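You operate a simulated robot arm through the tools that you are given. There is no shell and no other tool. Be economical: measure what you need, move in short steps, check, and stop when the job is done.

Carry out the task below with a simulated robot arm. There is one attempt and no reset: what you move stays moved.

JOB
Seat the dial thermometer, warm the table to about 55 C and soften the board's orange lump on square 1.
Fine: lump from the cooling board; thermometer into the brass pocket; red valve at half, then shut; touch its wheel alone, the pipe below is hot.
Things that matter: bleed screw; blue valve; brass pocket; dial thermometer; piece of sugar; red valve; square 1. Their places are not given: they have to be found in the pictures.

It is judged by the outcome, as a careful person would: the job done as asked, and still so three seconds after it is handed in. It fails if anything else is knocked over, pushed out of place, dropped, spilled or broken.

ROBOT AND FRAMES
A 7-joint arm with a two-finger parallel gripper, fixed in place. Base frame: the origin is at the foot of the arm, x ahead of it, y to its left, z up; the work surface is at about z = 0.92. Readings come in m, degrees, newtons and seconds.
With the tool pointing down near the work surface it reaches from about 0.28 to 0.68 m from the base axis. Its first joint turns from -66.0 to 66.0 degrees. Payload 1.57 kg.
Tool frame: the origin (TCP) lies between the finger pads and is the grasp point; the fingertips stand 0.03 m ahead of it; z points along the fingers, y is the line along which they close. Largest opening 0.11 m; finger width 0.024, thickness 0.012; the body of the gripper, 0.048 by 0.112 m, starts 0.078 m behind the TCP.
Orientation is told as [roll, pitch, yaw] about the base's x, y, z axes, in that order, counted from this pose: with the fingers straight down and closing along the base's y, the tool's x points along the base's -x, its y along +y and its z along -z.

CONTROLS
- The arm moves only by the tool nudge_tool. Its argument "plan" is a list of rows, each an object (a shift or turn left out is 0, a gripper value left out holds the last) with "delta_pos": the shift along the tool's x, y, z in mm, a list of three; "angular": the turn, a rotation vector about the tool's x, y, z in degrees, a list of three; "fingers": the gripper command, from -1 (fully open) to 1 (shut), values between in proportion. In form: [{"delta_pos": [x, y, z], "angular": [ax, ay, az], "fingers": fingers}, ...]. A call has 1 to 8 rows; each row is the pose to reach, as a shift and turn from the pose commanded when the call began, along the tool's axes at that moment. Each row takes 0.2 s and may step no farther than 0.05 m and 8.6 degrees from the row before; otherwise, or with a gripper value out of range, the whole call is refused. Where a pose cannot be reached the arm comes as near as it can. A force on the tool above 40 N (or 10 N above the force at the start of the call, whichever is more), or a blocked arm, ends the call early, and 0.2 s more pass. Each finger travels about 0.108 m/s and halts on what it meets, pressing with about 21 N; the grip force reading is that of the motor and also rises with nothing between the fingers. The clock runs only during rows and for 0.2 s after the last one: add rows that repeat a pose to give the fingers time. The reply holds the time, the measured pose of the TCP, the force on the tool along the base axes, the opening and the grip force, in the units named above and with some noise, with the torque about the TCP (base axes, N m) and any sound that the robot's microphone picked up.
- Cameras (640 x 400 px; columns grow to the right, rows downward): "scene" is fixed at [0.1782, -0.4144, 1.3998]; the picture's right is [0.63, -0.78, 0.00], its down [-0.49, -0.40, -0.78] and it looks along [0.60, 0.49, -0.63] (base axes); focal length 222 px, centre (320, 200). "wrist" rides on the gripper at [0.07, 0.016, -0.141] in the tool frame; the picture's right is [-0.23, 0.97, 0.00], its down [-0.86, -0.20, -0.48] and it looks along [-0.47, -0.11, 0.88] (tool axes); focal length 222 px, centre (320, 200).
- grab_frame(camera): a new picture of that camera. The clock stands still meanwhile.
- pixel_to_xyz(camera, pixels): for up to 12 pixels [column, row] of the newest picture of that camera ("zoom" is the newest enlarged one), the place [x, y, z] in the base frame of the surface seen there, good to about 0.003 m, but the place of the scene camera against the robot may be out by one fixed shift of up to 0.012 m in any direction. The clock stands still meanwhile.
- inspect(camera, box): a new picture of the part [left, top, right, bottom] of that camera's present view, enlarged. The clock stands still meanwhile.
- close_job(): hands the job in; it is judged then, once.

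Work in short steps. Measure before you move; look again where a grasp or a placing could have gone wrong, and mend it. You have 80 turns and 54 pictures in all, those below and enlarged ones among them. Open the gripper and draw the arm clear of the work before you hand the job in, unless the task says otherwise; then end with one line.

The tools are called after ">>>" as name(argument=value, ...) on one line, values as JSON. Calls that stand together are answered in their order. nudge_tool: Moves the arm, as the interface text tells. Its arguments: {"type":"object","properties":{"plan":{"type":"array"}},"required":["plan"]} The other tools are called the same way: grab_frame (camera) takes a picture; pixel_to_xyz (camera, pixels) gives the place of the surface under pixels of a picture; inspect (camera, box) takes an enlarged picture of a part of a camera's view; close_job () hands the job in.

At the start:

```text
clock: 0.0
tool_pos: [0.3887, 0.0416, 1.2544]
ee_rot: [0.0, 0.0, 0.0]
ft_force: [-0.2, 0.0, 0.6]
moment: [-0.01, -0.01, 0.02]
finger_gap: 0.1099
grip_force: 0.0
```

scene: 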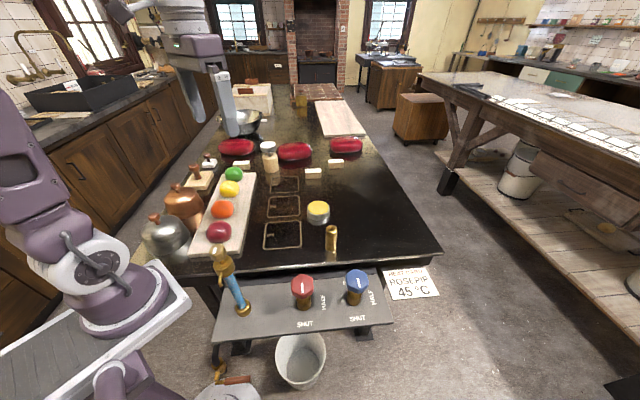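
wrist: 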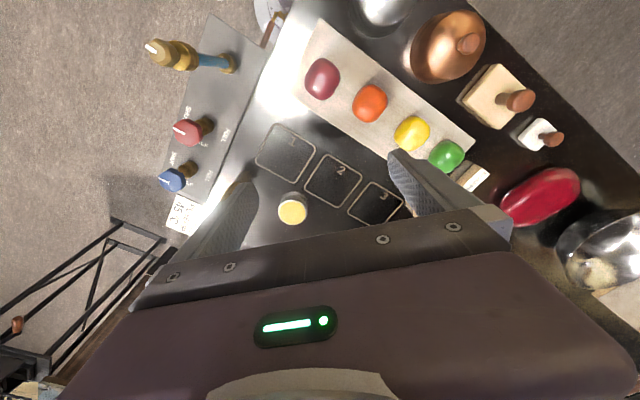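

The scene shows the valve shelf around (300,300), the board with lumps around (225,210) and squares around (283,210). I enlarge those areas to identify things.

>>> inspect(camera="scene", box=[200, 220, 440, 370])

>>> inspect(camera="scene", box=[140, 130, 380, 280])

>>> inspect(camera="wrist", box=[130, 0, 330, 240])

```text
2.67 times, centred on (320, 295) of scene
```

zoom: 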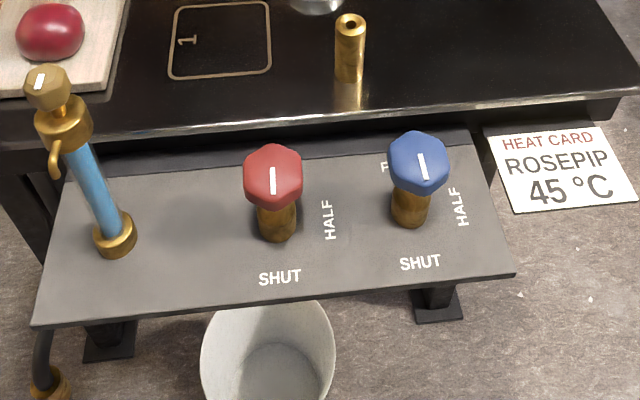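

```text
2.67 times, centred on (260, 205) of scene
```

zoom: 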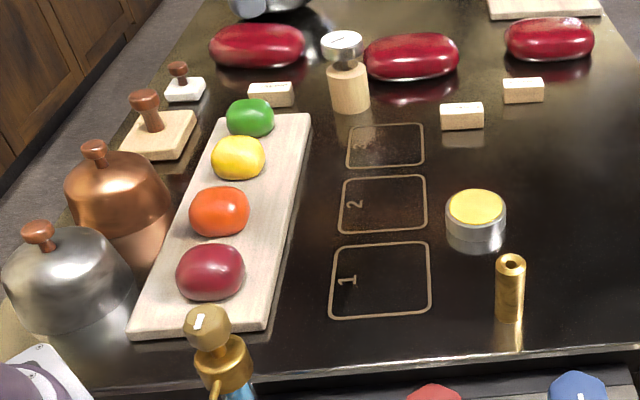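

```text
1.67 times, centred on (230, 120) of wrist
```

zoom: 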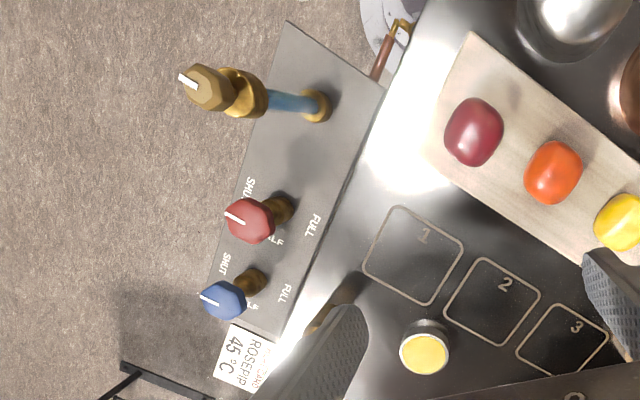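

I look for the dial thermometer: the wooden piece with a white dial at (270,157) is a candidate, and so is the small white thing at (208,162).

>>> inspect(camera="scene", box=[190, 130, 350, 230])

>>> inspect(camera="scene", box=[180, 320, 360, 400])

>>> inspect(camera="wrist", box=[440, 40, 640, 300])

>>> pixel_to_xyz(camera="scene", pixels=[[331, 229], [302, 284], [357, 279], [223, 209], [283, 237], [269, 147], [271, 165], [318, 207], [219, 250], [219, 230], [229, 173], [331, 249]])

>>> pixel_to_xyz(camera="wrist", pixels=[[370, 102], [286, 153], [292, 210], [187, 132], [172, 180], [322, 78], [333, 180], [470, 177], [150, 48], [412, 132], [225, 65]])

```text
4.00 times, centred on (270, 180) of scene
```

zoom: 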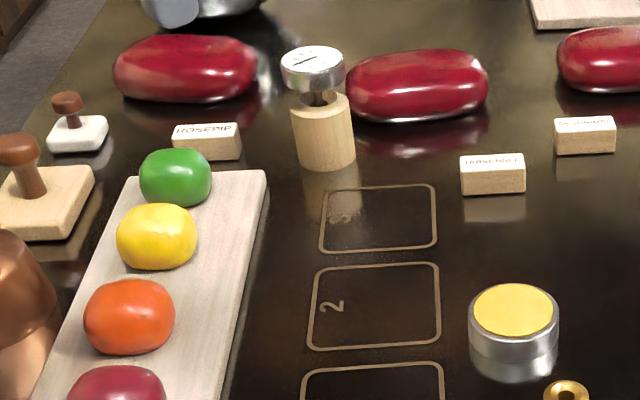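

```text
3.56 times, centred on (270, 360) of scene
```

zoom: 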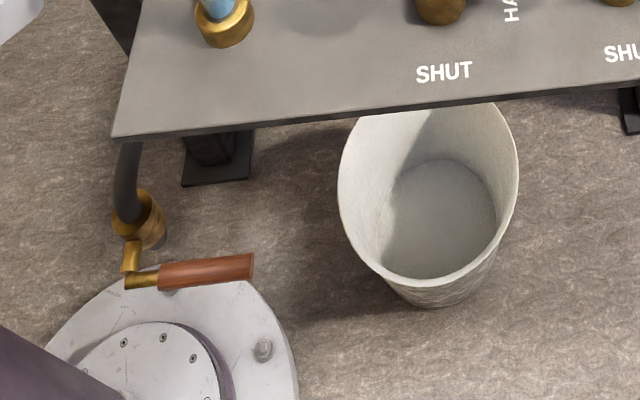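

```text
1.54 times, centred on (540, 170) of wrist
```

zoom: 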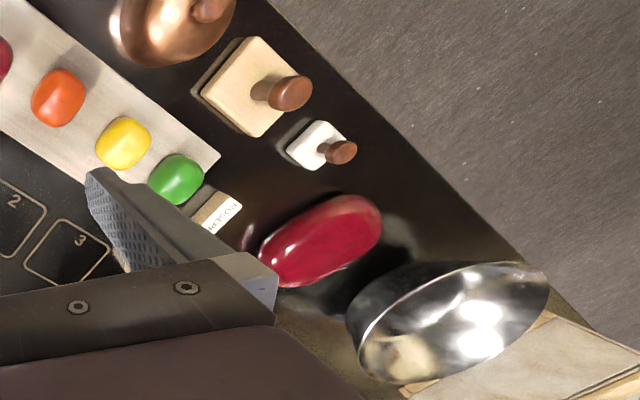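

```text
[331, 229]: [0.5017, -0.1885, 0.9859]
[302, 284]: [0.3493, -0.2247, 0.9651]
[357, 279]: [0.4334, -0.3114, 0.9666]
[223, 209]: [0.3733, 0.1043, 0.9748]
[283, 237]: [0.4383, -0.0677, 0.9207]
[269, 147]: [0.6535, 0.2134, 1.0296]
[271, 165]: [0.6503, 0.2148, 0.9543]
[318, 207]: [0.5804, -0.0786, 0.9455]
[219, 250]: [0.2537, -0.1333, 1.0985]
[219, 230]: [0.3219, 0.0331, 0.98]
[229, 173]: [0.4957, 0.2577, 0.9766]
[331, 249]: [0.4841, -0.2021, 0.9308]
```

```text
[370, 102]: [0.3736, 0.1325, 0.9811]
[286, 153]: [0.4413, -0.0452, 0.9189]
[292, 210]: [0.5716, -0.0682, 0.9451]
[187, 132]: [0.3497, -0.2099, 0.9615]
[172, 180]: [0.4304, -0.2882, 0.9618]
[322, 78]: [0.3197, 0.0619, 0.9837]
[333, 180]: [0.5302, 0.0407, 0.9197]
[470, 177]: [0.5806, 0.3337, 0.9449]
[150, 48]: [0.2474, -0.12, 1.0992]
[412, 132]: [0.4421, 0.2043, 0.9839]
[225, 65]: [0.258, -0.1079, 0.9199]
```

The dial thermometer seems to be the one in the wooden stand near (0.65,0.21); the pocket is near (0.495,-0.19). I look closely at the valves, the dial and the bleed screw for pointer positions.

>>> inspect(camera="scene", box=[280, 260, 392, 330])

>>> inspect(camera="scene", box=[250, 135, 290, 160])

>>> inspect(camera="wrist", box=[140, 100, 240, 210])

```text
5.71 times, centred on (336, 295) of scene
```

zoom: 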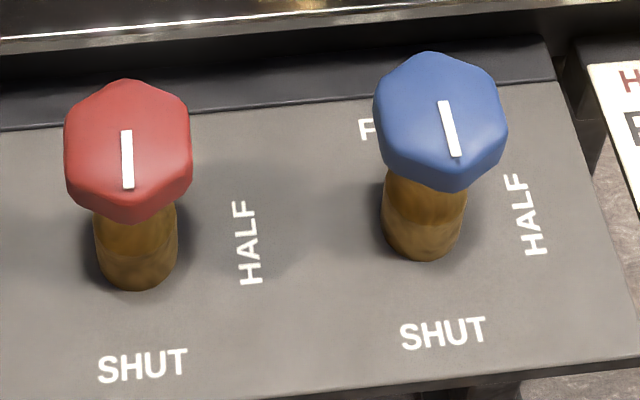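

```text
16.00 times, centred on (270, 148) of scene
```

zoom: 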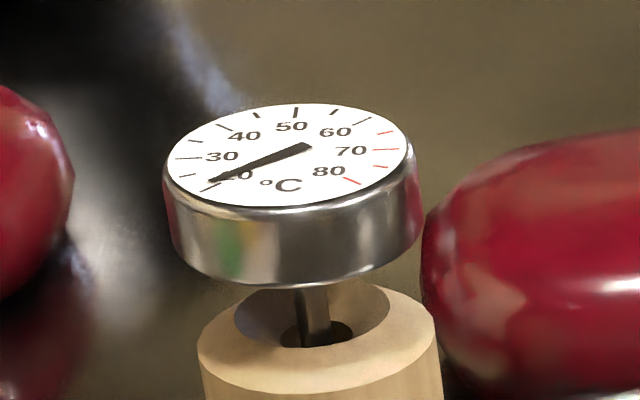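

```text
3.64 times, centred on (190, 155) of wrist
```

zoom: 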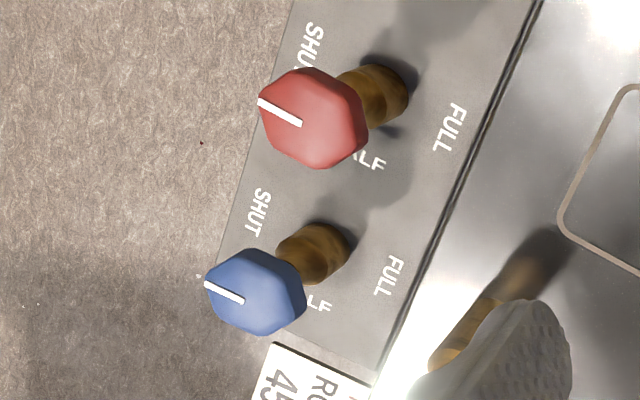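

Both pointers stand at SHUT and the dial reads about 22 °C. I move above the thermometer at height to measure it with the wrist camera.

>>> nudge_tool(plan=[{"delta_pos": [-35, 30, 0]}, {"delta_pos": [-70, 60, 0]}, {"delta_pos": [-105, 90, 0]}, {"delta_pos": [-140, 120, 10]}, {"delta_pos": [-165, 140, 30]}, {"delta_pos": [-165, 140, 30]}])

>>> grab_frame(camera="wrist")

>>> grab_frame(camera="scene")

```text
clock: 1.4
tool_pos: [0.5498, 0.1778, 1.2232]
ee_rot: [-0.3, 0.4, -0.2]
ft_force: [0.2, 0.9, 0.4]
moment: [0.04, 0.03, 0.02]
finger_gap: 0.11
grip_force: 0.2
out of reach, approached as far as the arm can: row 5
```

```text
42 pictures are left
```

wrist: 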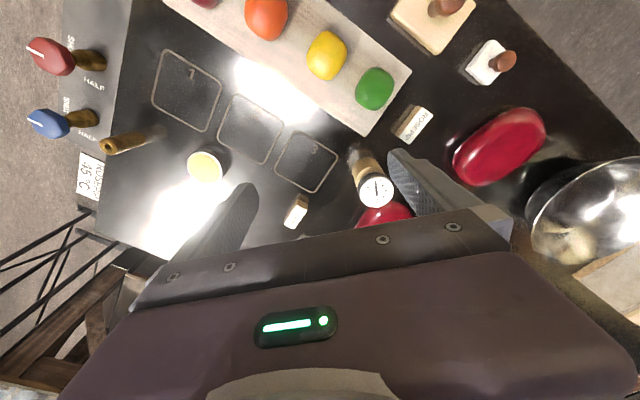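

```text
41 pictures are left
```

scene: 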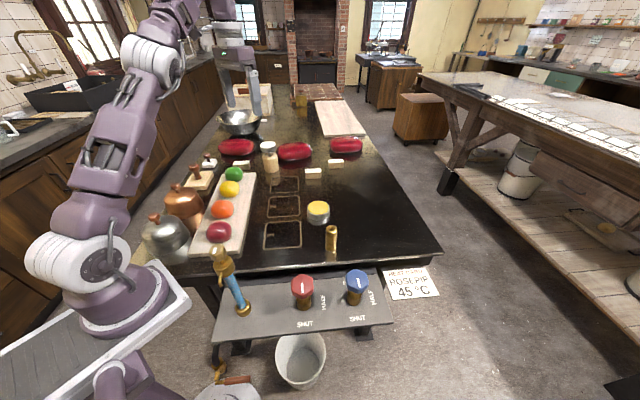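

The dial is at wrist (376,190). I locate it and matching landmarks in both cameras to determine the scene shift.

>>> pixel_to_xyz(camera="wrist", pixels=[[376, 190], [360, 188], [392, 190], [376, 174], [376, 205], [107, 145], [205, 166], [262, 18], [364, 165], [410, 71], [166, 50], [221, 70]])

>>> pixel_to_xyz(camera="scene", pixels=[[269, 145], [262, 146], [275, 145], [269, 142], [269, 148], [331, 228], [318, 207], [223, 207], [256, 174], [267, 222], [301, 222], [302, 248]])

>>> inspect(camera="wrist", box=[80, 30, 240, 200])

```text
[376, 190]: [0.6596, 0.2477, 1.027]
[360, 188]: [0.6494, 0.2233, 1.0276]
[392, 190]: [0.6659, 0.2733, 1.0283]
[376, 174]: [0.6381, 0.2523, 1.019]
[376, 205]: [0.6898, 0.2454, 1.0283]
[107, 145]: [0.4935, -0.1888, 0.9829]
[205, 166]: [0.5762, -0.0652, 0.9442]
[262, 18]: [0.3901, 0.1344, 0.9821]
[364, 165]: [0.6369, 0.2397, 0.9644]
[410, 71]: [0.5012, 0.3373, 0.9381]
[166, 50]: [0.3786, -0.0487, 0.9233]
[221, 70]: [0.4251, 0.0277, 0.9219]
```

```text
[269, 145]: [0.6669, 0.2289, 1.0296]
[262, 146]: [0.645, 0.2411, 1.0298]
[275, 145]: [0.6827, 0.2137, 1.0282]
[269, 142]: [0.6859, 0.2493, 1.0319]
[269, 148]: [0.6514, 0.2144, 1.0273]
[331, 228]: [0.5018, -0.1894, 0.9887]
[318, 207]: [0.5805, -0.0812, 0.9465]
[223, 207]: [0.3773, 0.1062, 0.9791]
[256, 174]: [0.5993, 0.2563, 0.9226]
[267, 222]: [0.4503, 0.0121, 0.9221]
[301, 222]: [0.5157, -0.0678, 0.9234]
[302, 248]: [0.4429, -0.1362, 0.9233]
```

```text
2.35 times, centred on (160, 115) of wrist
```

zoom: 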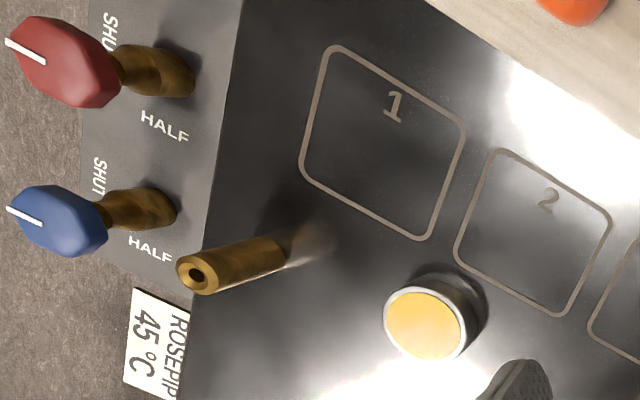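

The dial centre is about (0.665,0.249), i.e. 0.71 m out and past the straight-down reach, so I'll approach with the tool yawed to about 20.5° and leaning outward. First yaw and lower slightly.

>>> nudge_tool(plan=[{"delta_pos": [0, 0, 20], "angular": [0, 0, -7]}, {"delta_pos": [0, 0, 50], "angular": [0, 0, -14]}, {"delta_pos": [0, 0, 80], "angular": [0, 0, -20.5]}, {"delta_pos": [0, 0, 80], "angular": [0, 0, -20.5]}])

>>> nudge_tool(plan=[{"delta_pos": [0, 0, 0], "angular": [0, -7, 0]}, {"delta_pos": [0, 0, 0], "angular": [0, -14, 0]}, {"delta_pos": [0, 0, 0], "angular": [0, -20, 0]}, {"delta_pos": [0, 0, 0], "angular": [0, -25, 0]}, {"delta_pos": [0, 0, 0], "angular": [0, -25, 0]}])

>>> grab_frame(camera="wrist")

```text
clock: 2.4
tool_pos: [0.5526, 0.1812, 1.1416]
ee_rot: [0.0, 0.0, 20.5]
ft_force: [0.5, -0.1, 0.1]
moment: [-0.02, 0.0, 0.01]
finger_gap: 0.11
grip_force: 0.0
```

```text
clock: 3.6
tool_pos: [0.5544, 0.1824, 1.144]
ee_rot: [-0.1, -25.1, 20.5]
ft_force: [0.4, -0.1, -0.5]
moment: [-0.02, -0.03, 0.01]
finger_gap: 0.1101
grip_force: 0.0
```

```text
39 pictures are left
```

wrist: 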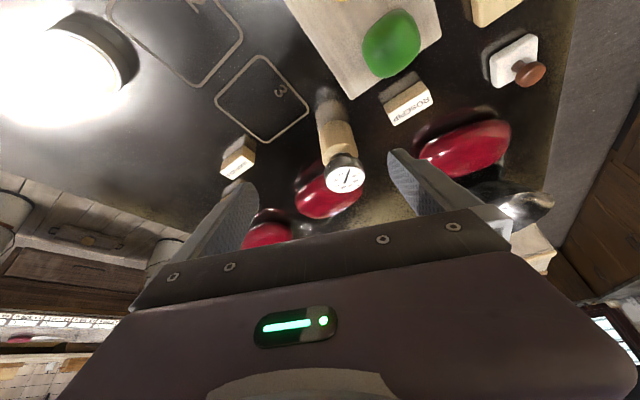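

The tool leans −25°; the dial is now at wrist (345,178). I measure its face and rim closely.

>>> inspect(camera="wrist", box=[290, 80, 410, 205])

>>> pixel_to_xyz(camera="wrist", pixels=[[345, 178], [330, 178], [360, 178], [345, 167], [345, 189], [341, 160], [336, 140], [326, 93]])

```text
3.20 times, centred on (350, 142) of wrist
```

zoom: 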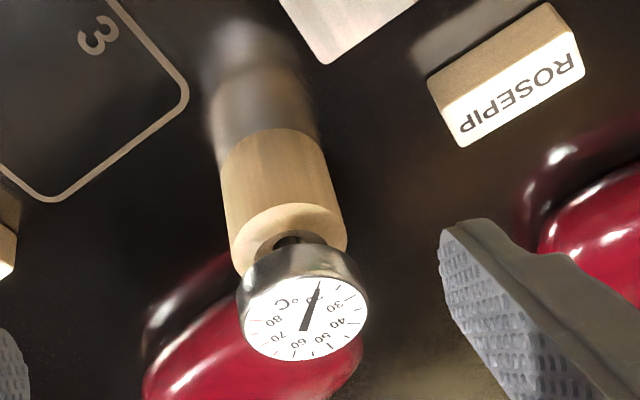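

```text
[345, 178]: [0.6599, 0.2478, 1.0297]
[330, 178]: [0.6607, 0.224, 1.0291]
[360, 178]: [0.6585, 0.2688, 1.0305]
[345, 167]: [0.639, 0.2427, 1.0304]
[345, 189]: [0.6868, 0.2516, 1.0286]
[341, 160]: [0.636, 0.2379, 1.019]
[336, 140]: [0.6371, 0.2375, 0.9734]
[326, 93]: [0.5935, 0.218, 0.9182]
```

Face centre is about (0.662,0.2485,1.0295), ~55 mm wide. I move to 60 mm above the grasp position with fingers open, checking reach.

>>> nudge_tool(plan=[{"delta_pos": [-28, 8, 33]}, {"delta_pos": [-57, 16, 66]}, {"delta_pos": [-85, 24, 98]}, {"delta_pos": [-85, 24, 98]}])

>>> inspect(camera="wrist", box=[200, 80, 440, 250])

```text
clock: 4.6
tool_pos: [0.6566, 0.2455, 1.0911]
ee_rot: [-0.1, -25.0, 20.5]
ft_force: [1.2, 1.0, 0.2]
moment: [0.07, 0.02, -0.01]
finger_gap: 0.1101
grip_force: 0.1
```

```text
2.35 times, centred on (320, 165) of wrist
```

zoom: 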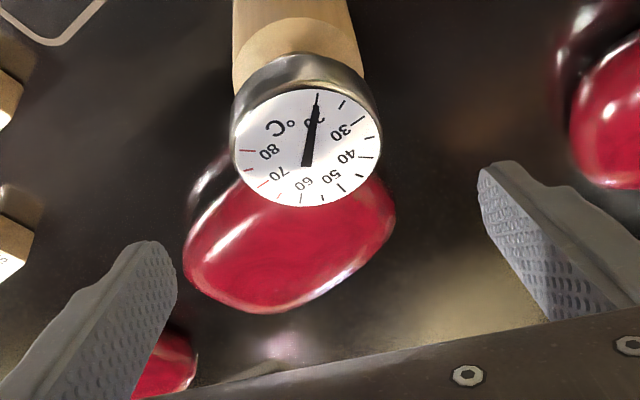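

Reach is fine. I re-measure the dial centre in this close view.

>>> pixel_to_xyz(camera="zoom", pixels=[[306, 148], [240, 150], [375, 148], [306, 92], [306, 204], [300, 80], [285, 260], [290, 30]])

```text
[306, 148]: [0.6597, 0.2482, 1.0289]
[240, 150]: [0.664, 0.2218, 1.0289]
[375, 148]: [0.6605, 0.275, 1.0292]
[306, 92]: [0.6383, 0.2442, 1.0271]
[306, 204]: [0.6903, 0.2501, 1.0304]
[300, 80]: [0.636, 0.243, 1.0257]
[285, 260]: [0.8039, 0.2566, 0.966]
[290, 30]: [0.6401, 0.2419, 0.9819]
```

Centre ≈ (0.663,0.248). I descend 60 mm straight, then close on the rim.

>>> nudge_tool(plan=[{"delta_pos": [8, 0, 18]}, {"delta_pos": [16, 0.5, 37]}, {"delta_pos": [24, 0.5, 55]}, {"delta_pos": [24, 0.5, 55]}])

>>> inspect(camera="wrist", box=[200, 80, 440, 250])

```text
clock: 5.6
tool_pos: [0.6574, 0.2472, 1.0304]
ee_rot: [0.0, -25.0, 20.6]
ft_force: [-1.0, 0.1, -0.4]
moment: [0.0, 0.0, 0.0]
finger_gap: 0.1102
grip_force: 0.0
```

```text
2.35 times, centred on (320, 165) of wrist
```

zoom: 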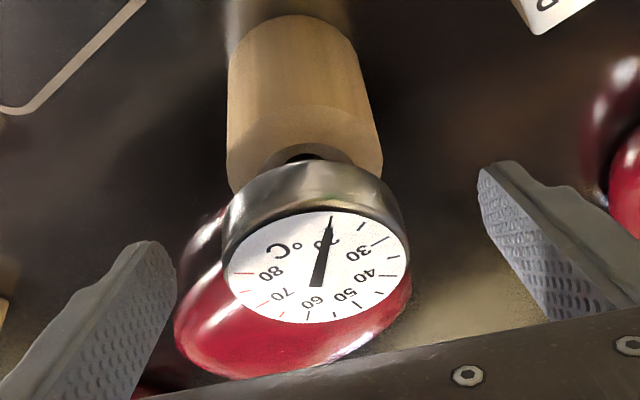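

The head lies between the fingers with no obstruction; close the gripper.

>>> nudge_tool(plan=[{"fingers": 0.3}, {"fingers": 1}, {"fingers": 1}, {"fingers": 1}])

>>> inspect(camera="wrist", box=[200, 80, 440, 250])

```text
clock: 6.6
tool_pos: [0.6571, 0.2463, 1.0307]
ee_rot: [0.0, -25.0, 20.4]
ft_force: [-0.1, 0.9, 1.0]
moment: [0.08, 0.01, -0.04]
finger_gap: 0.0585
grip_force: 20.8
```

```text
2.35 times, centred on (320, 165) of wrist
```

zoom: 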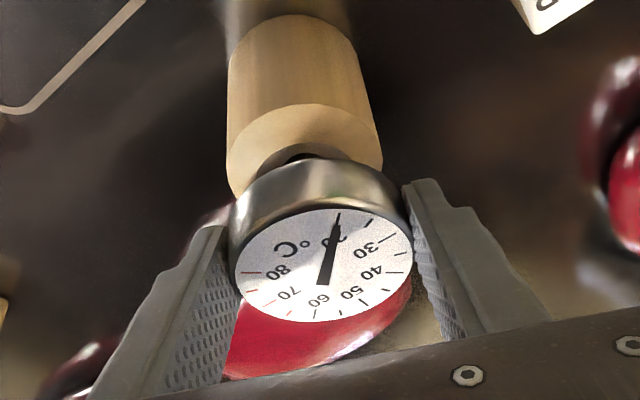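

The head is held at 58.5 mm. I lift straight up 120 mm to draw the stem out of the stand.

>>> nudge_tool(plan=[{"delta_pos": [-8.5, 0, -18], "fingers": 1}, {"delta_pos": [-17, 0, -36]}, {"delta_pos": [-25.5, 0, -54.5]}, {"delta_pos": [-34, 0, -72.5]}, {"delta_pos": [-42.5, 0, -90.5]}, {"delta_pos": [-50.7, 0, -108.7]}, {"delta_pos": [-50.7, 0, -108.7]}])

>>> grab_frame(camera="scene")

>>> inspect(camera="wrist", box=[200, 0, 520, 230])

```text
clock: 8.2
tool_pos: [0.6586, 0.2451, 1.15]
ee_rot: [0.0, -25.0, 20.4]
ft_force: [0.2, 0.3, -1.7]
moment: [0.05, 0.0, -0.02]
finger_gap: 0.0584
grip_force: 20.9
```

```text
34 pictures are left
```

scene: 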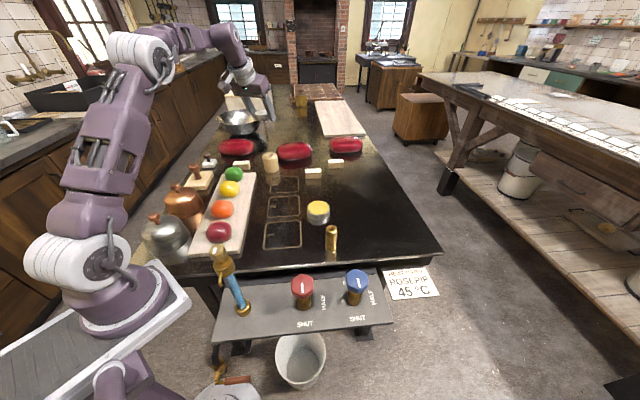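

```text
1.74 times, centred on (360, 115) of wrist
```

zoom: 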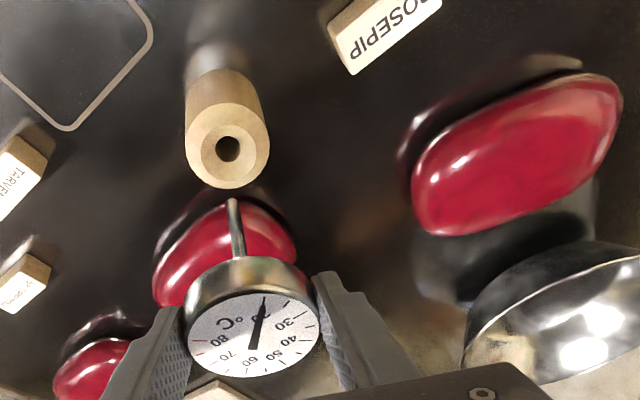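

The stem is free and the stand still stands. I measure stem tip and head to get the stem length and tilt.

>>> pixel_to_xyz(camera="zoom", pixels=[[232, 202], [234, 215], [236, 230], [238, 245], [254, 334], [200, 334], [316, 334], [254, 296], [254, 372]])

>>> inspect(camera="scene", box=[220, 60, 300, 130])

```text
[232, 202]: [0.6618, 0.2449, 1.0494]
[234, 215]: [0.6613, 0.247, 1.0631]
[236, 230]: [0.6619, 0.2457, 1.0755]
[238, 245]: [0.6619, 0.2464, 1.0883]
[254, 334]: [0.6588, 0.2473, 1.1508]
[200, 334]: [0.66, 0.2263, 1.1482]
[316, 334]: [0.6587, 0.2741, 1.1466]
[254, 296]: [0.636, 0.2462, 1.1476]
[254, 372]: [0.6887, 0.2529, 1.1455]
```

```text
5.71 times, centred on (260, 95) of scene
```

zoom: 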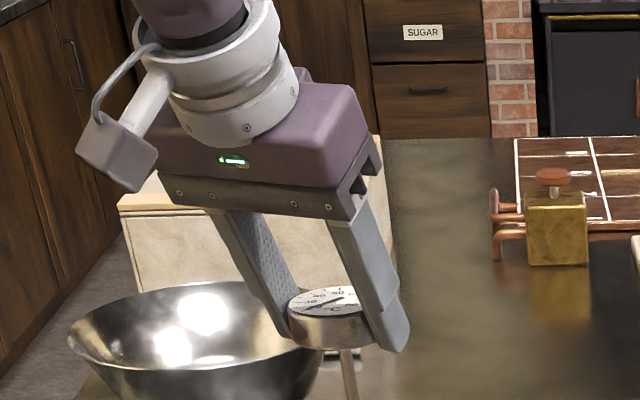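

The stem is vertical: its tip is ~0.102 m below the TCP and ~5 mm ahead of it. I carry it halfway toward the pocket at this height, turning yaw along the way.

>>> nudge_tool(plan=[{"delta_pos": [23, -29, -11], "angular": [1.46, 0, 3.13]}, {"delta_pos": [47, -58, -22], "angular": [2.92, 0, 6.27]}, {"delta_pos": [70, -86, -33], "angular": [4.38, 0, 9.4]}, {"delta_pos": [93, -115, -44], "angular": [5.85, 0, 12.5]}, {"delta_pos": [117, -144, -55], "angular": [7.3, 0, 15.7]}, {"delta_pos": [140, -173, -65.5], "angular": [8.77, 0, 18.8]}, {"delta_pos": [140, -173, -65.5], "angular": [8.77, 0, 18.8]}])

```text
clock: 9.8
tool_pos: [0.5756, 0.0308, 1.1511]
ee_rot: [0.0, -25.0, -0.3]
ft_force: [0.4, 0.5, -0.6]
moment: [0.0, 0.01, 0.03]
finger_gap: 0.0584
grip_force: 21.4
```

Next, the second half to above the pocket.

>>> nudge_tool(plan=[{"delta_pos": [13, -36, -6], "angular": [1.46, 0, 3.13]}, {"delta_pos": [26, -73, -12], "angular": [2.92, 0, 6.25]}, {"delta_pos": [39, -109, -18], "angular": [4.38, 0, 9.4]}, {"delta_pos": [52, -145, -24], "angular": [5.83, 0, 12.5]}, {"delta_pos": [65, -182, -30], "angular": [7.3, 0, 15.6]}, {"delta_pos": [77.5, -218, -36], "angular": [8.75, 0, 18.76]}, {"delta_pos": [77.5, -218, -36], "angular": [8.75, 0, 18.76]}])

>>> inspect(camera="wrist", box=[200, 0, 440, 210])

>>> inspect(camera="scene", box=[280, 150, 400, 270])

```text
clock: 11.4
tool_pos: [0.4859, -0.1882, 1.1515]
ee_rot: [0.0, -25.0, -21.0]
ft_force: [-0.2, -0.3, -0.6]
moment: [0.01, 0.01, -0.03]
finger_gap: 0.0583
grip_force: 21.1
```

```text
1.90 times, centred on (320, 105) of wrist
```

zoom: 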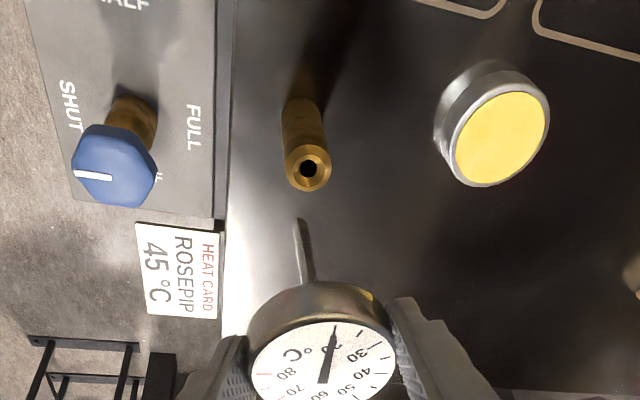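

```text
3.33 times, centred on (340, 210) of scene
```

zoom: 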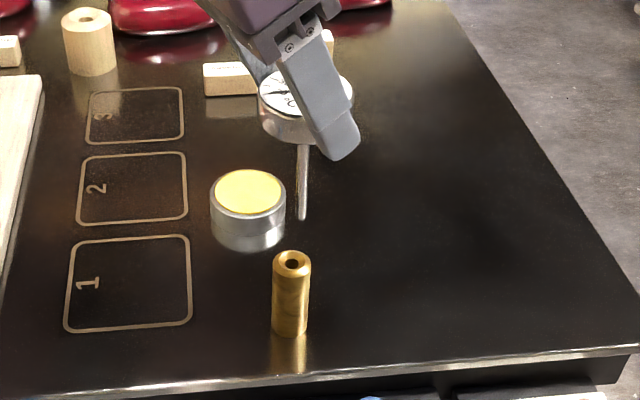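

I measure hole rim and stem tip in both cameras to compute the remaining lateral error.

>>> pixel_to_xyz(camera="wrist", pixels=[[313.2, 88.2], [305, 87], [322, 88.5], [313.2, 97], [313.2, 79.5], [308.6, 117.5], [309, 122], [310, 130], [311.5, 138], [313.2, 93.5]])

>>> pixel_to_xyz(camera="zoom", pixels=[[302, 216], [302, 200], [303, 180], [303, 160], [292, 272], [292, 254], [276, 263], [308, 263], [280, 263], [304, 263]])

```text
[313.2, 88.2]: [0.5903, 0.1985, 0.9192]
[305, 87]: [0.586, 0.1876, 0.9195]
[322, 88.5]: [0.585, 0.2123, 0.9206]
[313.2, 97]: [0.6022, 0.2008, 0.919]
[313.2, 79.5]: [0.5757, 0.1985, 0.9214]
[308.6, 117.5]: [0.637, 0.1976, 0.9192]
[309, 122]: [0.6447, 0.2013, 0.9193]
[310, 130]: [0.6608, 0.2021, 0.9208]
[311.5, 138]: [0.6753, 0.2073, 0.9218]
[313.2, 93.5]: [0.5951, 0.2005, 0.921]
```

```text
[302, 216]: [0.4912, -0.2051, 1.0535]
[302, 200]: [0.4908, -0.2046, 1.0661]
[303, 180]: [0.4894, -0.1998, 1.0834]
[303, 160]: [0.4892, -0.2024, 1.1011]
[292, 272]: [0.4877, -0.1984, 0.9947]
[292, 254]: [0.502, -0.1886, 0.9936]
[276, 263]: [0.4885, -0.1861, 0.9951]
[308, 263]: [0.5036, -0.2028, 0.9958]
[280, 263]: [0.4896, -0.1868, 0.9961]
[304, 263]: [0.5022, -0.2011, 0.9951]
```

Wrist pixels referred to an older frame, so I take a fresh wrist zoom and measure in it.

>>> inspect(camera="wrist", box=[260, 60, 370, 150])

```text
4.44 times, centred on (315, 105) of wrist
```

zoom: 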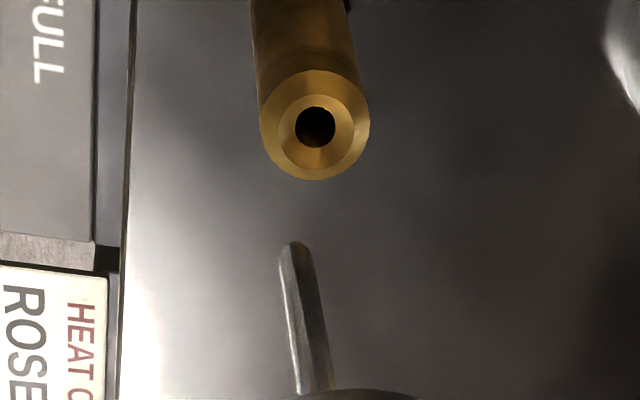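

>>> pixel_to_xyz(camera="zoom", pixels=[[270, 125], [362, 125], [315, 78], [315, 172], [283, 95], [348, 157], [283, 157], [348, 95], [295, 250], [299, 280], [305, 320], [310, 360]])

```text
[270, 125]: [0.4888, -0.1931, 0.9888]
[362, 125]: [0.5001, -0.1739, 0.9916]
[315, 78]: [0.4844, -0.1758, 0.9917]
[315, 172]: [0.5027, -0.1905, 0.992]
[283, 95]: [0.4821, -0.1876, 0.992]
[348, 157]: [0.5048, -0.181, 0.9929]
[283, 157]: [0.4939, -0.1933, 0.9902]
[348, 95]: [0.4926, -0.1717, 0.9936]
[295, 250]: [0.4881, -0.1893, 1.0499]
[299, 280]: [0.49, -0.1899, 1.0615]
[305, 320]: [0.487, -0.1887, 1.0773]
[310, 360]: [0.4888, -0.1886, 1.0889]
```

Both cameras agree: move about (+3,+7) mm. I correct this and descend 45 mm so the tip is ~13 mm above the pocket.

>>> nudge_tool(plan=[{"delta_pos": [0, 7.6, 0]}, {"delta_pos": [9, 7.6, 20]}, {"delta_pos": [18.8, 7.6, 40.9]}, {"delta_pos": [18.8, 7.6, 40.9]}])

>>> inspect(camera="scene", box=[305, 185, 360, 245])

>>> inspect(camera="wrist", box=[260, 60, 370, 150])

```text
clock: 12.4
tool_pos: [0.4901, -0.1797, 1.1063]
ee_rot: [0.0, -25.0, -21.0]
ft_force: [-0.6, -0.5, -1.0]
moment: [0.0, 0.02, 0.0]
finger_gap: 0.0583
grip_force: 21.2
```

```text
6.67 times, centred on (332, 215) of scene
```

zoom: 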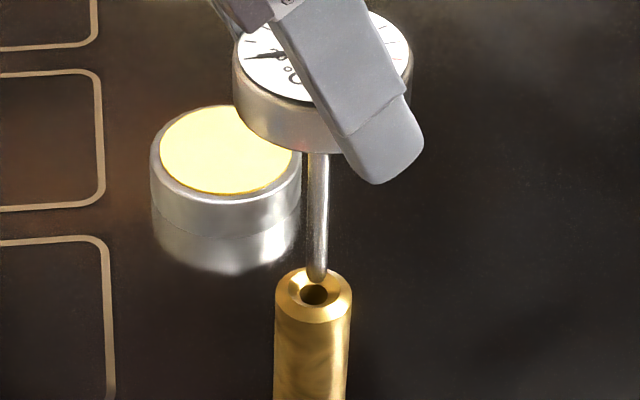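

```text
4.44 times, centred on (315, 105) of wrist
```

zoom: 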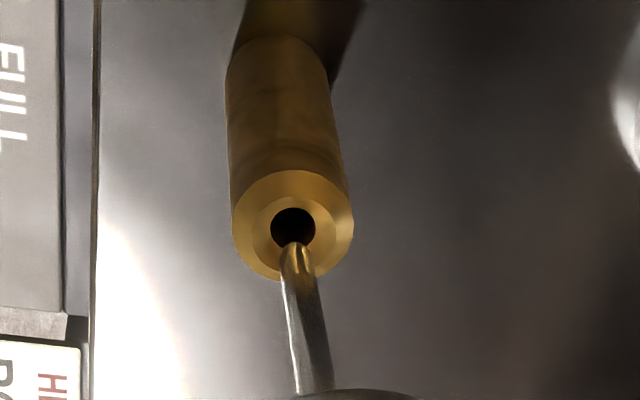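

Nearly aligned; I measure tip vs rim again in this zoom.

>>> pixel_to_xyz(camera="zoom", pixels=[[240, 222], [347, 222], [293, 178], [260, 262], [330, 262], [262, 184], [328, 184], [296, 252], [299, 275], [304, 310]])

>>> inspect(camera="scene", box=[305, 185, 360, 245])

>>> pixel_to_xyz(camera="zoom", pixels=[[280, 294], [347, 294], [313, 315], [300, 273], [317, 279], [317, 260], [317, 235], [318, 210], [290, 312], [337, 312]])

```text
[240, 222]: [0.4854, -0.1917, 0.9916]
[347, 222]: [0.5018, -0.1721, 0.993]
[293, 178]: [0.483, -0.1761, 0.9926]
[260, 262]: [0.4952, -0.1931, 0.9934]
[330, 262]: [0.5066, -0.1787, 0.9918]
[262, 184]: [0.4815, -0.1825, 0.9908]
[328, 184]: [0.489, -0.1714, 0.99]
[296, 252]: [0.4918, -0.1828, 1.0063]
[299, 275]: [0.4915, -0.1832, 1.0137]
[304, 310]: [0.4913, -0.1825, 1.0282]
```

```text
6.67 times, centred on (332, 215) of scene
```

zoom: 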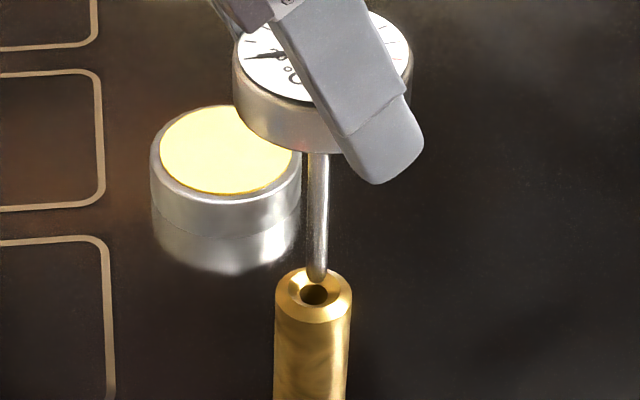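

```text
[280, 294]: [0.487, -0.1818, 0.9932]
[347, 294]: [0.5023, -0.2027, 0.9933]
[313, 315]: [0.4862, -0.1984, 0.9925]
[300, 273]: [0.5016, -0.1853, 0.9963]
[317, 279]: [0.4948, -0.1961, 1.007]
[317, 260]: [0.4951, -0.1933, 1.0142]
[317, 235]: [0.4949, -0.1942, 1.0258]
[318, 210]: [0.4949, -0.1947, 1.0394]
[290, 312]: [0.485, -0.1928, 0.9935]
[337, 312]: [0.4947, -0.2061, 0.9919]
```

Residual error is ~1–2 mm, within the countersink. I correct (-1,+1) mm and lower 35 mm in small steps watching force.

>>> nudge_tool(plan=[{"delta_pos": [1.1, 0.5, 0]}, {"delta_pos": [5.3, 0.5, 8.7]}, {"delta_pos": [9.6, 0.5, 17.7]}, {"delta_pos": [12.7, 0.5, 24.5]}, {"delta_pos": [15.9, 0.5, 31.3]}, {"delta_pos": [15.9, 0.5, 31.3]}])

>>> inspect(camera="scene", box=[305, 185, 360, 245])

```text
clock: 13.8
tool_pos: [0.4893, -0.1791, 1.0711]
ee_rot: [0.1, -25.0, -21.0]
ft_force: [-0.2, -0.1, -1.4]
moment: [0.01, 0.01, -0.03]
finger_gap: 0.0578
grip_force: 21.3
```

```text
6.67 times, centred on (332, 215) of scene
```

zoom: 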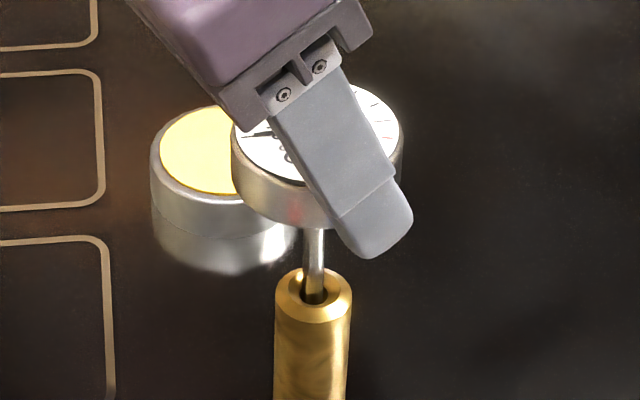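

The stem is in the hole with no force. I continue down up to 45 mm in small steps.

>>> nudge_tool(plan=[{"delta_pos": [3.4, 0, 7.3]}, {"delta_pos": [6.8, 0, 14.5]}, {"delta_pos": [10.1, 0, 21.8]}, {"delta_pos": [12.7, 0, 27.2]}, {"delta_pos": [14.8, 0, 31.7]}, {"delta_pos": [16.9, 0, 36.3]}, {"delta_pos": [19, 0, 40.8]}])

>>> inspect(camera="scene", box=[305, 185, 360, 245])

```text
clock: 15.4
tool_pos: [0.4897, -0.18, 1.03]
ee_rot: [0.0, -25.3, -20.9]
ft_force: [-5.2, -6.3, 18.3]
moment: [-0.17, -0.04, -0.05]
finger_gap: 0.0586
grip_force: 21.1
```

```text
6.67 times, centred on (332, 215) of scene
```

zoom: 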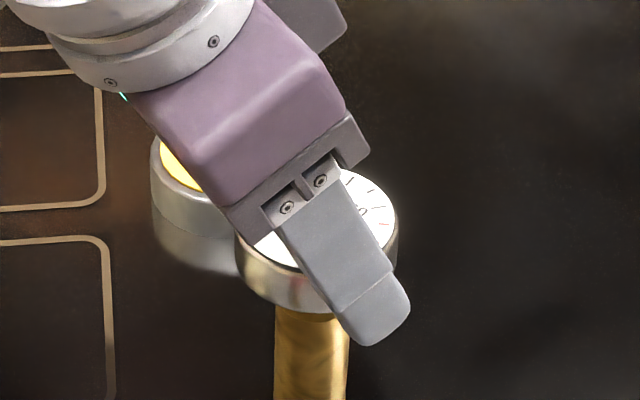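

Contact with ~18 N: the stem has bottomed out at TCP z 1.030. I relax 4 mm, open, and back off along the tool axis.

>>> nudge_tool(plan=[{"delta_pos": [-1.7, 0, -3.6]}, {"delta_pos": [-1.7, 0, -3.6], "fingers": -1}, {"delta_pos": [-1.7, 0, -3.6], "fingers": -1}, {"delta_pos": [-1.7, 0, -3.6], "fingers": -1}, {"delta_pos": [-1.7, 0, -40]}, {"delta_pos": [-1.7, 0, -80]}, {"delta_pos": [-1.7, 0, -125]}, {"delta_pos": [-1.7, 0, -125]}])

>>> inspect(camera="scene", box=[280, 185, 400, 325])

```text
clock: 17.2
tool_pos: [0.4415, -0.1594, 1.1404]
ee_rot: [0.1, -25.0, -20.9]
ft_force: [1.2, 0.6, -0.2]
moment: [0.0, 0.02, 0.03]
finger_gap: 0.1098
grip_force: 0.1
```

```text
2.86 times, centred on (340, 255) of scene
```

zoom: 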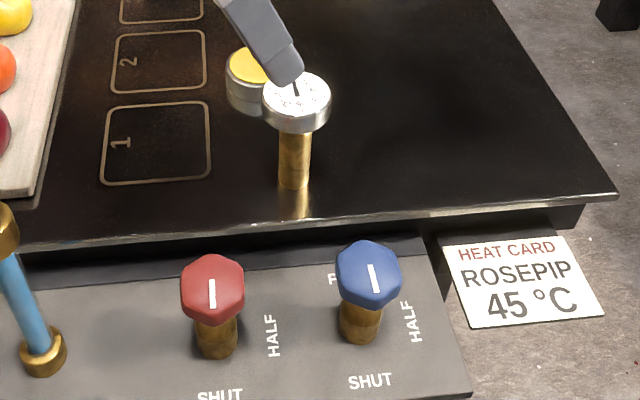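

The thermometer is seated. Now I bring the tool upright and move over the cooling board to look at the orange lump.

>>> nudge_tool(plan=[{"delta_pos": [0, 0, -15], "angular": [0, 7, 0]}, {"delta_pos": [0, 0, -30], "angular": [0, 14, 0]}, {"delta_pos": [0, 0, -45], "angular": [0, 20, 0]}, {"delta_pos": [0, 0, -50], "angular": [0, 25, 0]}, {"delta_pos": [0, 0, -50], "angular": [0, 25, 0]}])

>>> nudge_tool(plan=[{"delta_pos": [28, 36, 0]}, {"delta_pos": [56, 71, 0]}, {"delta_pos": [84, 107, 0]}, {"delta_pos": [112, 143, 0]}, {"delta_pos": [140, 178, 0]}, {"delta_pos": [168, 214, 0]}, {"delta_pos": [168, 214, 0]}])

>>> grab_frame(camera="wrist")

```text
clock: 18.4
tool_pos: [0.4218, -0.1525, 1.1849]
ee_rot: [0.0, 0.1, -20.9]
ft_force: [-0.2, -0.5, -0.8]
moment: [0.03, -0.03, -0.01]
finger_gap: 0.1102
grip_force: 0.1
```

```text
clock: 20.0
tool_pos: [0.3399, 0.1063, 1.1843]
ee_rot: [0.0, 0.0, -21.0]
ft_force: [-0.5, 0.3, -0.1]
moment: [0.03, 0.03, 0.0]
finger_gap: 0.1099
grip_force: 0.1
```

```text
22 pictures are left
```

wrist: 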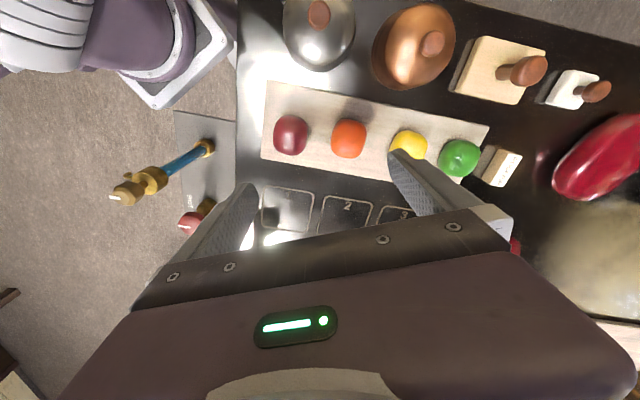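

The orange lump is at (349,138) with square 1 at (287,208). I measure the lump's edges, neighbours, the domes and square 1.

>>> pixel_to_xyz(camera="wrist", pixels=[[349, 136], [334, 138], [364, 138], [349, 123], [349, 152], [304, 136], [393, 146], [320, 120], [287, 192], [411, 80], [320, 50], [291, 136]])

>>> inspect(camera="wrist", box=[240, 70, 420, 230])

```text
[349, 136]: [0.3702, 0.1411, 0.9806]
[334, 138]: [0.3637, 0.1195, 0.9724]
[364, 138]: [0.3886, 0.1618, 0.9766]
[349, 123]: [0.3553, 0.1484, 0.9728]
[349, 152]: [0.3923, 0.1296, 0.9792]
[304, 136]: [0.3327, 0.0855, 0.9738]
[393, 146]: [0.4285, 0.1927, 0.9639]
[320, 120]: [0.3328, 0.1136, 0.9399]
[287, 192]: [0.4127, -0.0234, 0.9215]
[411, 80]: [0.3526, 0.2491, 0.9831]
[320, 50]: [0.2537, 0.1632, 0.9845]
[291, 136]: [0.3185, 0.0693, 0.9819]
```

```text
2.50 times, centred on (330, 150) of wrist
```

zoom: 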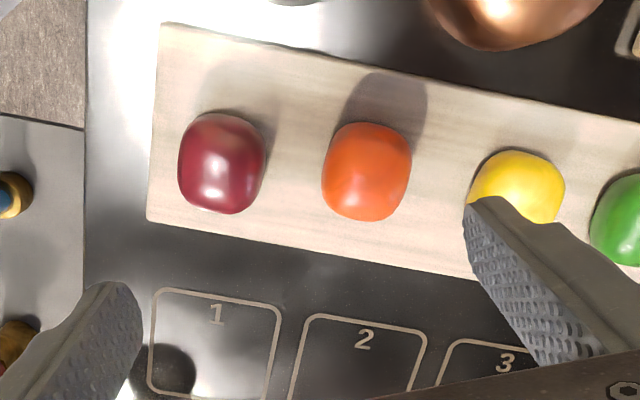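

I measure refined lump edges and square‑1 corners in the zoom.

>>> pixel_to_xyz(camera="zoom", pixels=[[326, 172], [407, 172], [367, 128], [365, 214], [262, 165], [472, 190], [157, 292], [279, 308], [152, 390], [268, 396], [300, 200], [366, 165]])

```text
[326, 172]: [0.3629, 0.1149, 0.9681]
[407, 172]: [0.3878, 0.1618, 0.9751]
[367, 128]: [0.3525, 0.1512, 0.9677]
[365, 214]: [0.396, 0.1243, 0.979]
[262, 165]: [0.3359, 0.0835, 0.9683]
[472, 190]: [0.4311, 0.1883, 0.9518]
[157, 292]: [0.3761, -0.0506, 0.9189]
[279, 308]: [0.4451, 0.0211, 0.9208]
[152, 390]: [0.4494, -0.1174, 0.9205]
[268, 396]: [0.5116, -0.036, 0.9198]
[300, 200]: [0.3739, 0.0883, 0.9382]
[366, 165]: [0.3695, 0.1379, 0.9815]
```

Square 1 centre ≈ (0.445,-0.048), lump centre ≈ (0.375,0.1385). I align over the lump with the fingers closing along the row (yaw −39°), opening 78 mm, and descend partly.

>>> nudge_tool(plan=[{"delta_pos": [-10, 20, 0], "angular": [0, 0, 6], "fingers": -0.42}, {"delta_pos": [-21.3, 42.7, 0], "angular": [0, 0, 12]}, {"delta_pos": [-21.3, 42.7, 30], "angular": [0, 0, 18]}, {"delta_pos": [-21.3, 42.7, 75], "angular": [0, 0, 18]}, {"delta_pos": [-21.3, 42.7, 120], "angular": [0, 0, 18]}, {"delta_pos": [-21.3, 42.7, 150], "angular": [0, 0, 18]}, {"delta_pos": [-21.3, 42.7, 150], "angular": [0, 0, 18]}])

>>> grab_frame(camera="wrist")

```text
clock: 21.6
tool_pos: [0.3764, 0.1383, 1.0335]
ee_rot: [0.0, 0.0, -39.0]
ft_force: [0.8, 0.3, -0.1]
moment: [-0.03, -0.01, 0.0]
finger_gap: 0.0783
grip_force: 0.1
```

```text
20 pictures are left
```

wrist: 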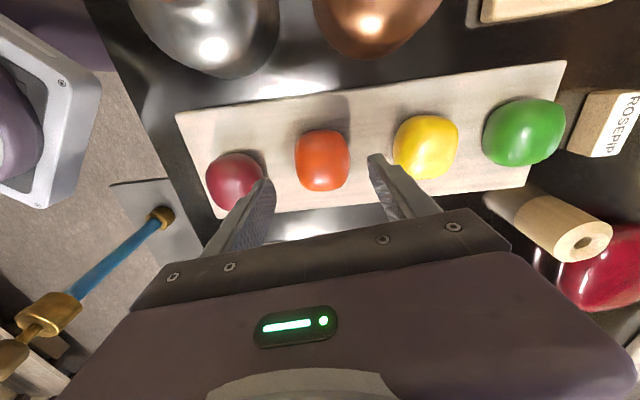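

The fingers straddle the lump with clear gaps on both sides. I descend 58 mm and close.

>>> nudge_tool(plan=[{"delta_pos": [0, 0, 20]}, {"delta_pos": [0, 0, 40]}, {"delta_pos": [0, 0, 58]}, {"delta_pos": [0, 0, 58]}, {"delta_pos": [0, 0, 58], "fingers": 0.3}, {"delta_pos": [0, 0, 58], "fingers": 0.3}])

```text
clock: 23.0
tool_pos: [0.3768, 0.1378, 0.9771]
ee_rot: [0.0, 0.0, -39.0]
ft_force: [-0.5, 0.2, 0.0]
moment: [0.0, -0.03, 0.01]
finger_gap: 0.0565
grip_force: 21.0
```

The lump is held at 56.5 mm. I lift 70 mm and carry it above square 1.

>>> nudge_tool(plan=[{"delta_pos": [0, 0, -35], "fingers": 0.3}, {"delta_pos": [0, 0, -70]}, {"delta_pos": [-34, -20, -70]}, {"delta_pos": [-68, -40, -70]}, {"delta_pos": [-102, -61, -70]}, {"delta_pos": [-136, -81, -70]}, {"delta_pos": [-170.1, -101.3, -70]}, {"delta_pos": [-170.1, -101.3, -70]}])

>>> grab_frame(camera="scene")

```text
clock: 24.8
tool_pos: [0.4464, -0.0473, 1.0502]
ee_rot: [0.1, 0.0, -39.0]
ft_force: [-0.3, 0.4, -1.2]
moment: [0.03, 0.0, -0.02]
finger_gap: 0.0563
grip_force: 21.5
```

```text
19 pictures are left
```

scene: 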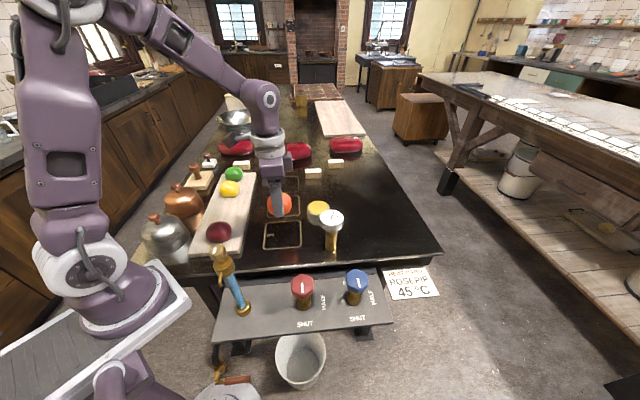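

The lump hangs above square 1. I lower it 90 mm, gently at the end.

>>> nudge_tool(plan=[{"delta_pos": [0, 0, 40]}, {"delta_pos": [0, 0, 75]}, {"delta_pos": [0, 0, 84]}, {"delta_pos": [0, 0, 89]}, {"delta_pos": [0, 0, 91]}, {"delta_pos": [0, 0, 91]}])

```text
clock: 26.2
tool_pos: [0.4464, -0.0483, 0.9579]
ee_rot: [0.1, -0.1, -38.9]
ft_force: [0.7, -0.6, 18.7]
moment: [-0.08, -0.07, -0.24]
finger_gap: 0.0558
grip_force: 20.7
```

The lump is on the table (18 N contact). I ease up, open and lift away.

>>> nudge_tool(plan=[{"delta_pos": [0, 0, -2]}, {"delta_pos": [0, 0, -2], "fingers": -0.5}, {"delta_pos": [0, 0, -2], "fingers": -0.5}, {"delta_pos": [0, 0, -40], "fingers": -0.5}, {"delta_pos": [0, 0, -85]}, {"delta_pos": [0, 0, -130]}, {"delta_pos": [0, 0, -150]}, {"delta_pos": [0, 0, -150]}])

>>> inspect(camera="wrist", box=[160, 20, 400, 200])

```text
clock: 28.0
tool_pos: [0.4461, -0.0476, 1.1052]
ee_rot: [-0.1, 0.0, -38.9]
ft_force: [0.6, -0.4, 0.6]
moment: [-0.04, -0.02, -0.01]
finger_gap: 0.0825
grip_force: 0.0
```

```text
2.22 times, centred on (280, 110) of wrist
```

zoom: 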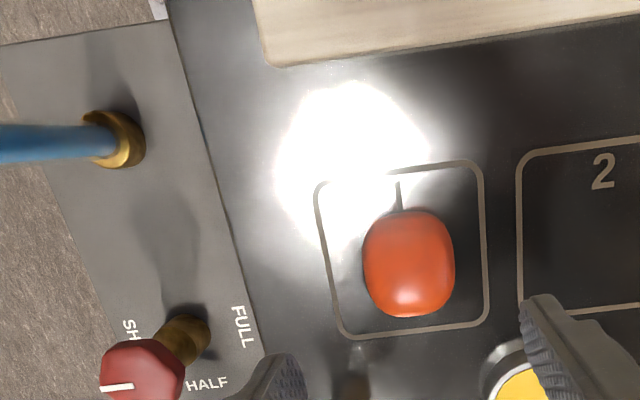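

The lump sits inside square 1. Now I move up toward the red valve (about (0.349,-0.212)) and turn to yaw −14° for a close look.

>>> nudge_tool(plan=[{"delta_pos": [0, 0, -45], "angular": [0, 0, 0]}, {"delta_pos": [-6, -37, -45], "angular": [0, 0, -8]}, {"delta_pos": [-12, -75, -45], "angular": [0, 0, -16]}, {"delta_pos": [-18, -112, -45], "angular": [0, 0, -22]}, {"delta_pos": [-24, -150, -45], "angular": [0, 0, -25]}, {"delta_pos": [-24, -150, -45], "angular": [0, 0, -25]}])

>>> inspect(camera="wrist", box=[180, 60, 420, 210])

```text
clock: 29.4
tool_pos: [0.3701, -0.1792, 1.1529]
ee_rot: [-0.1, -0.1, -13.9]
ft_force: [0.4, 0.5, -0.5]
moment: [0.0, 0.01, 0.01]
finger_gap: 0.0826
grip_force: 0.1
```

```text
2.67 times, centred on (300, 135) of wrist
```

zoom: 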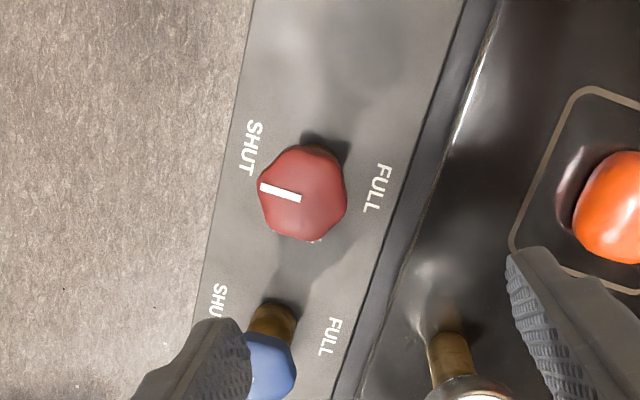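

I measure the red wheel's edges, label plate and neighbours.

>>> pixel_to_xyz(camera="zoom", pixels=[[302, 193], [262, 190], [343, 193], [302, 150], [302, 236], [266, 187], [298, 198], [332, 150], [395, 200], [250, 150], [273, 375], [330, 340]])

```text
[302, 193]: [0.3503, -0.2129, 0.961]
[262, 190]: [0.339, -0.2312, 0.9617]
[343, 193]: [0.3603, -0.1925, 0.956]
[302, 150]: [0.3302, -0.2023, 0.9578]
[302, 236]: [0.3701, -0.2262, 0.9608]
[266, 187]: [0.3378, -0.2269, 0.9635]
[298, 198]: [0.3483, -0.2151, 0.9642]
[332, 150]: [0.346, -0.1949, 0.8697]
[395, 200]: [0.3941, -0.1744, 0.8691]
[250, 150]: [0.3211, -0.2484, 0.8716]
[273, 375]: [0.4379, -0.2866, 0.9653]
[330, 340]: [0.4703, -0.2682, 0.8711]
```

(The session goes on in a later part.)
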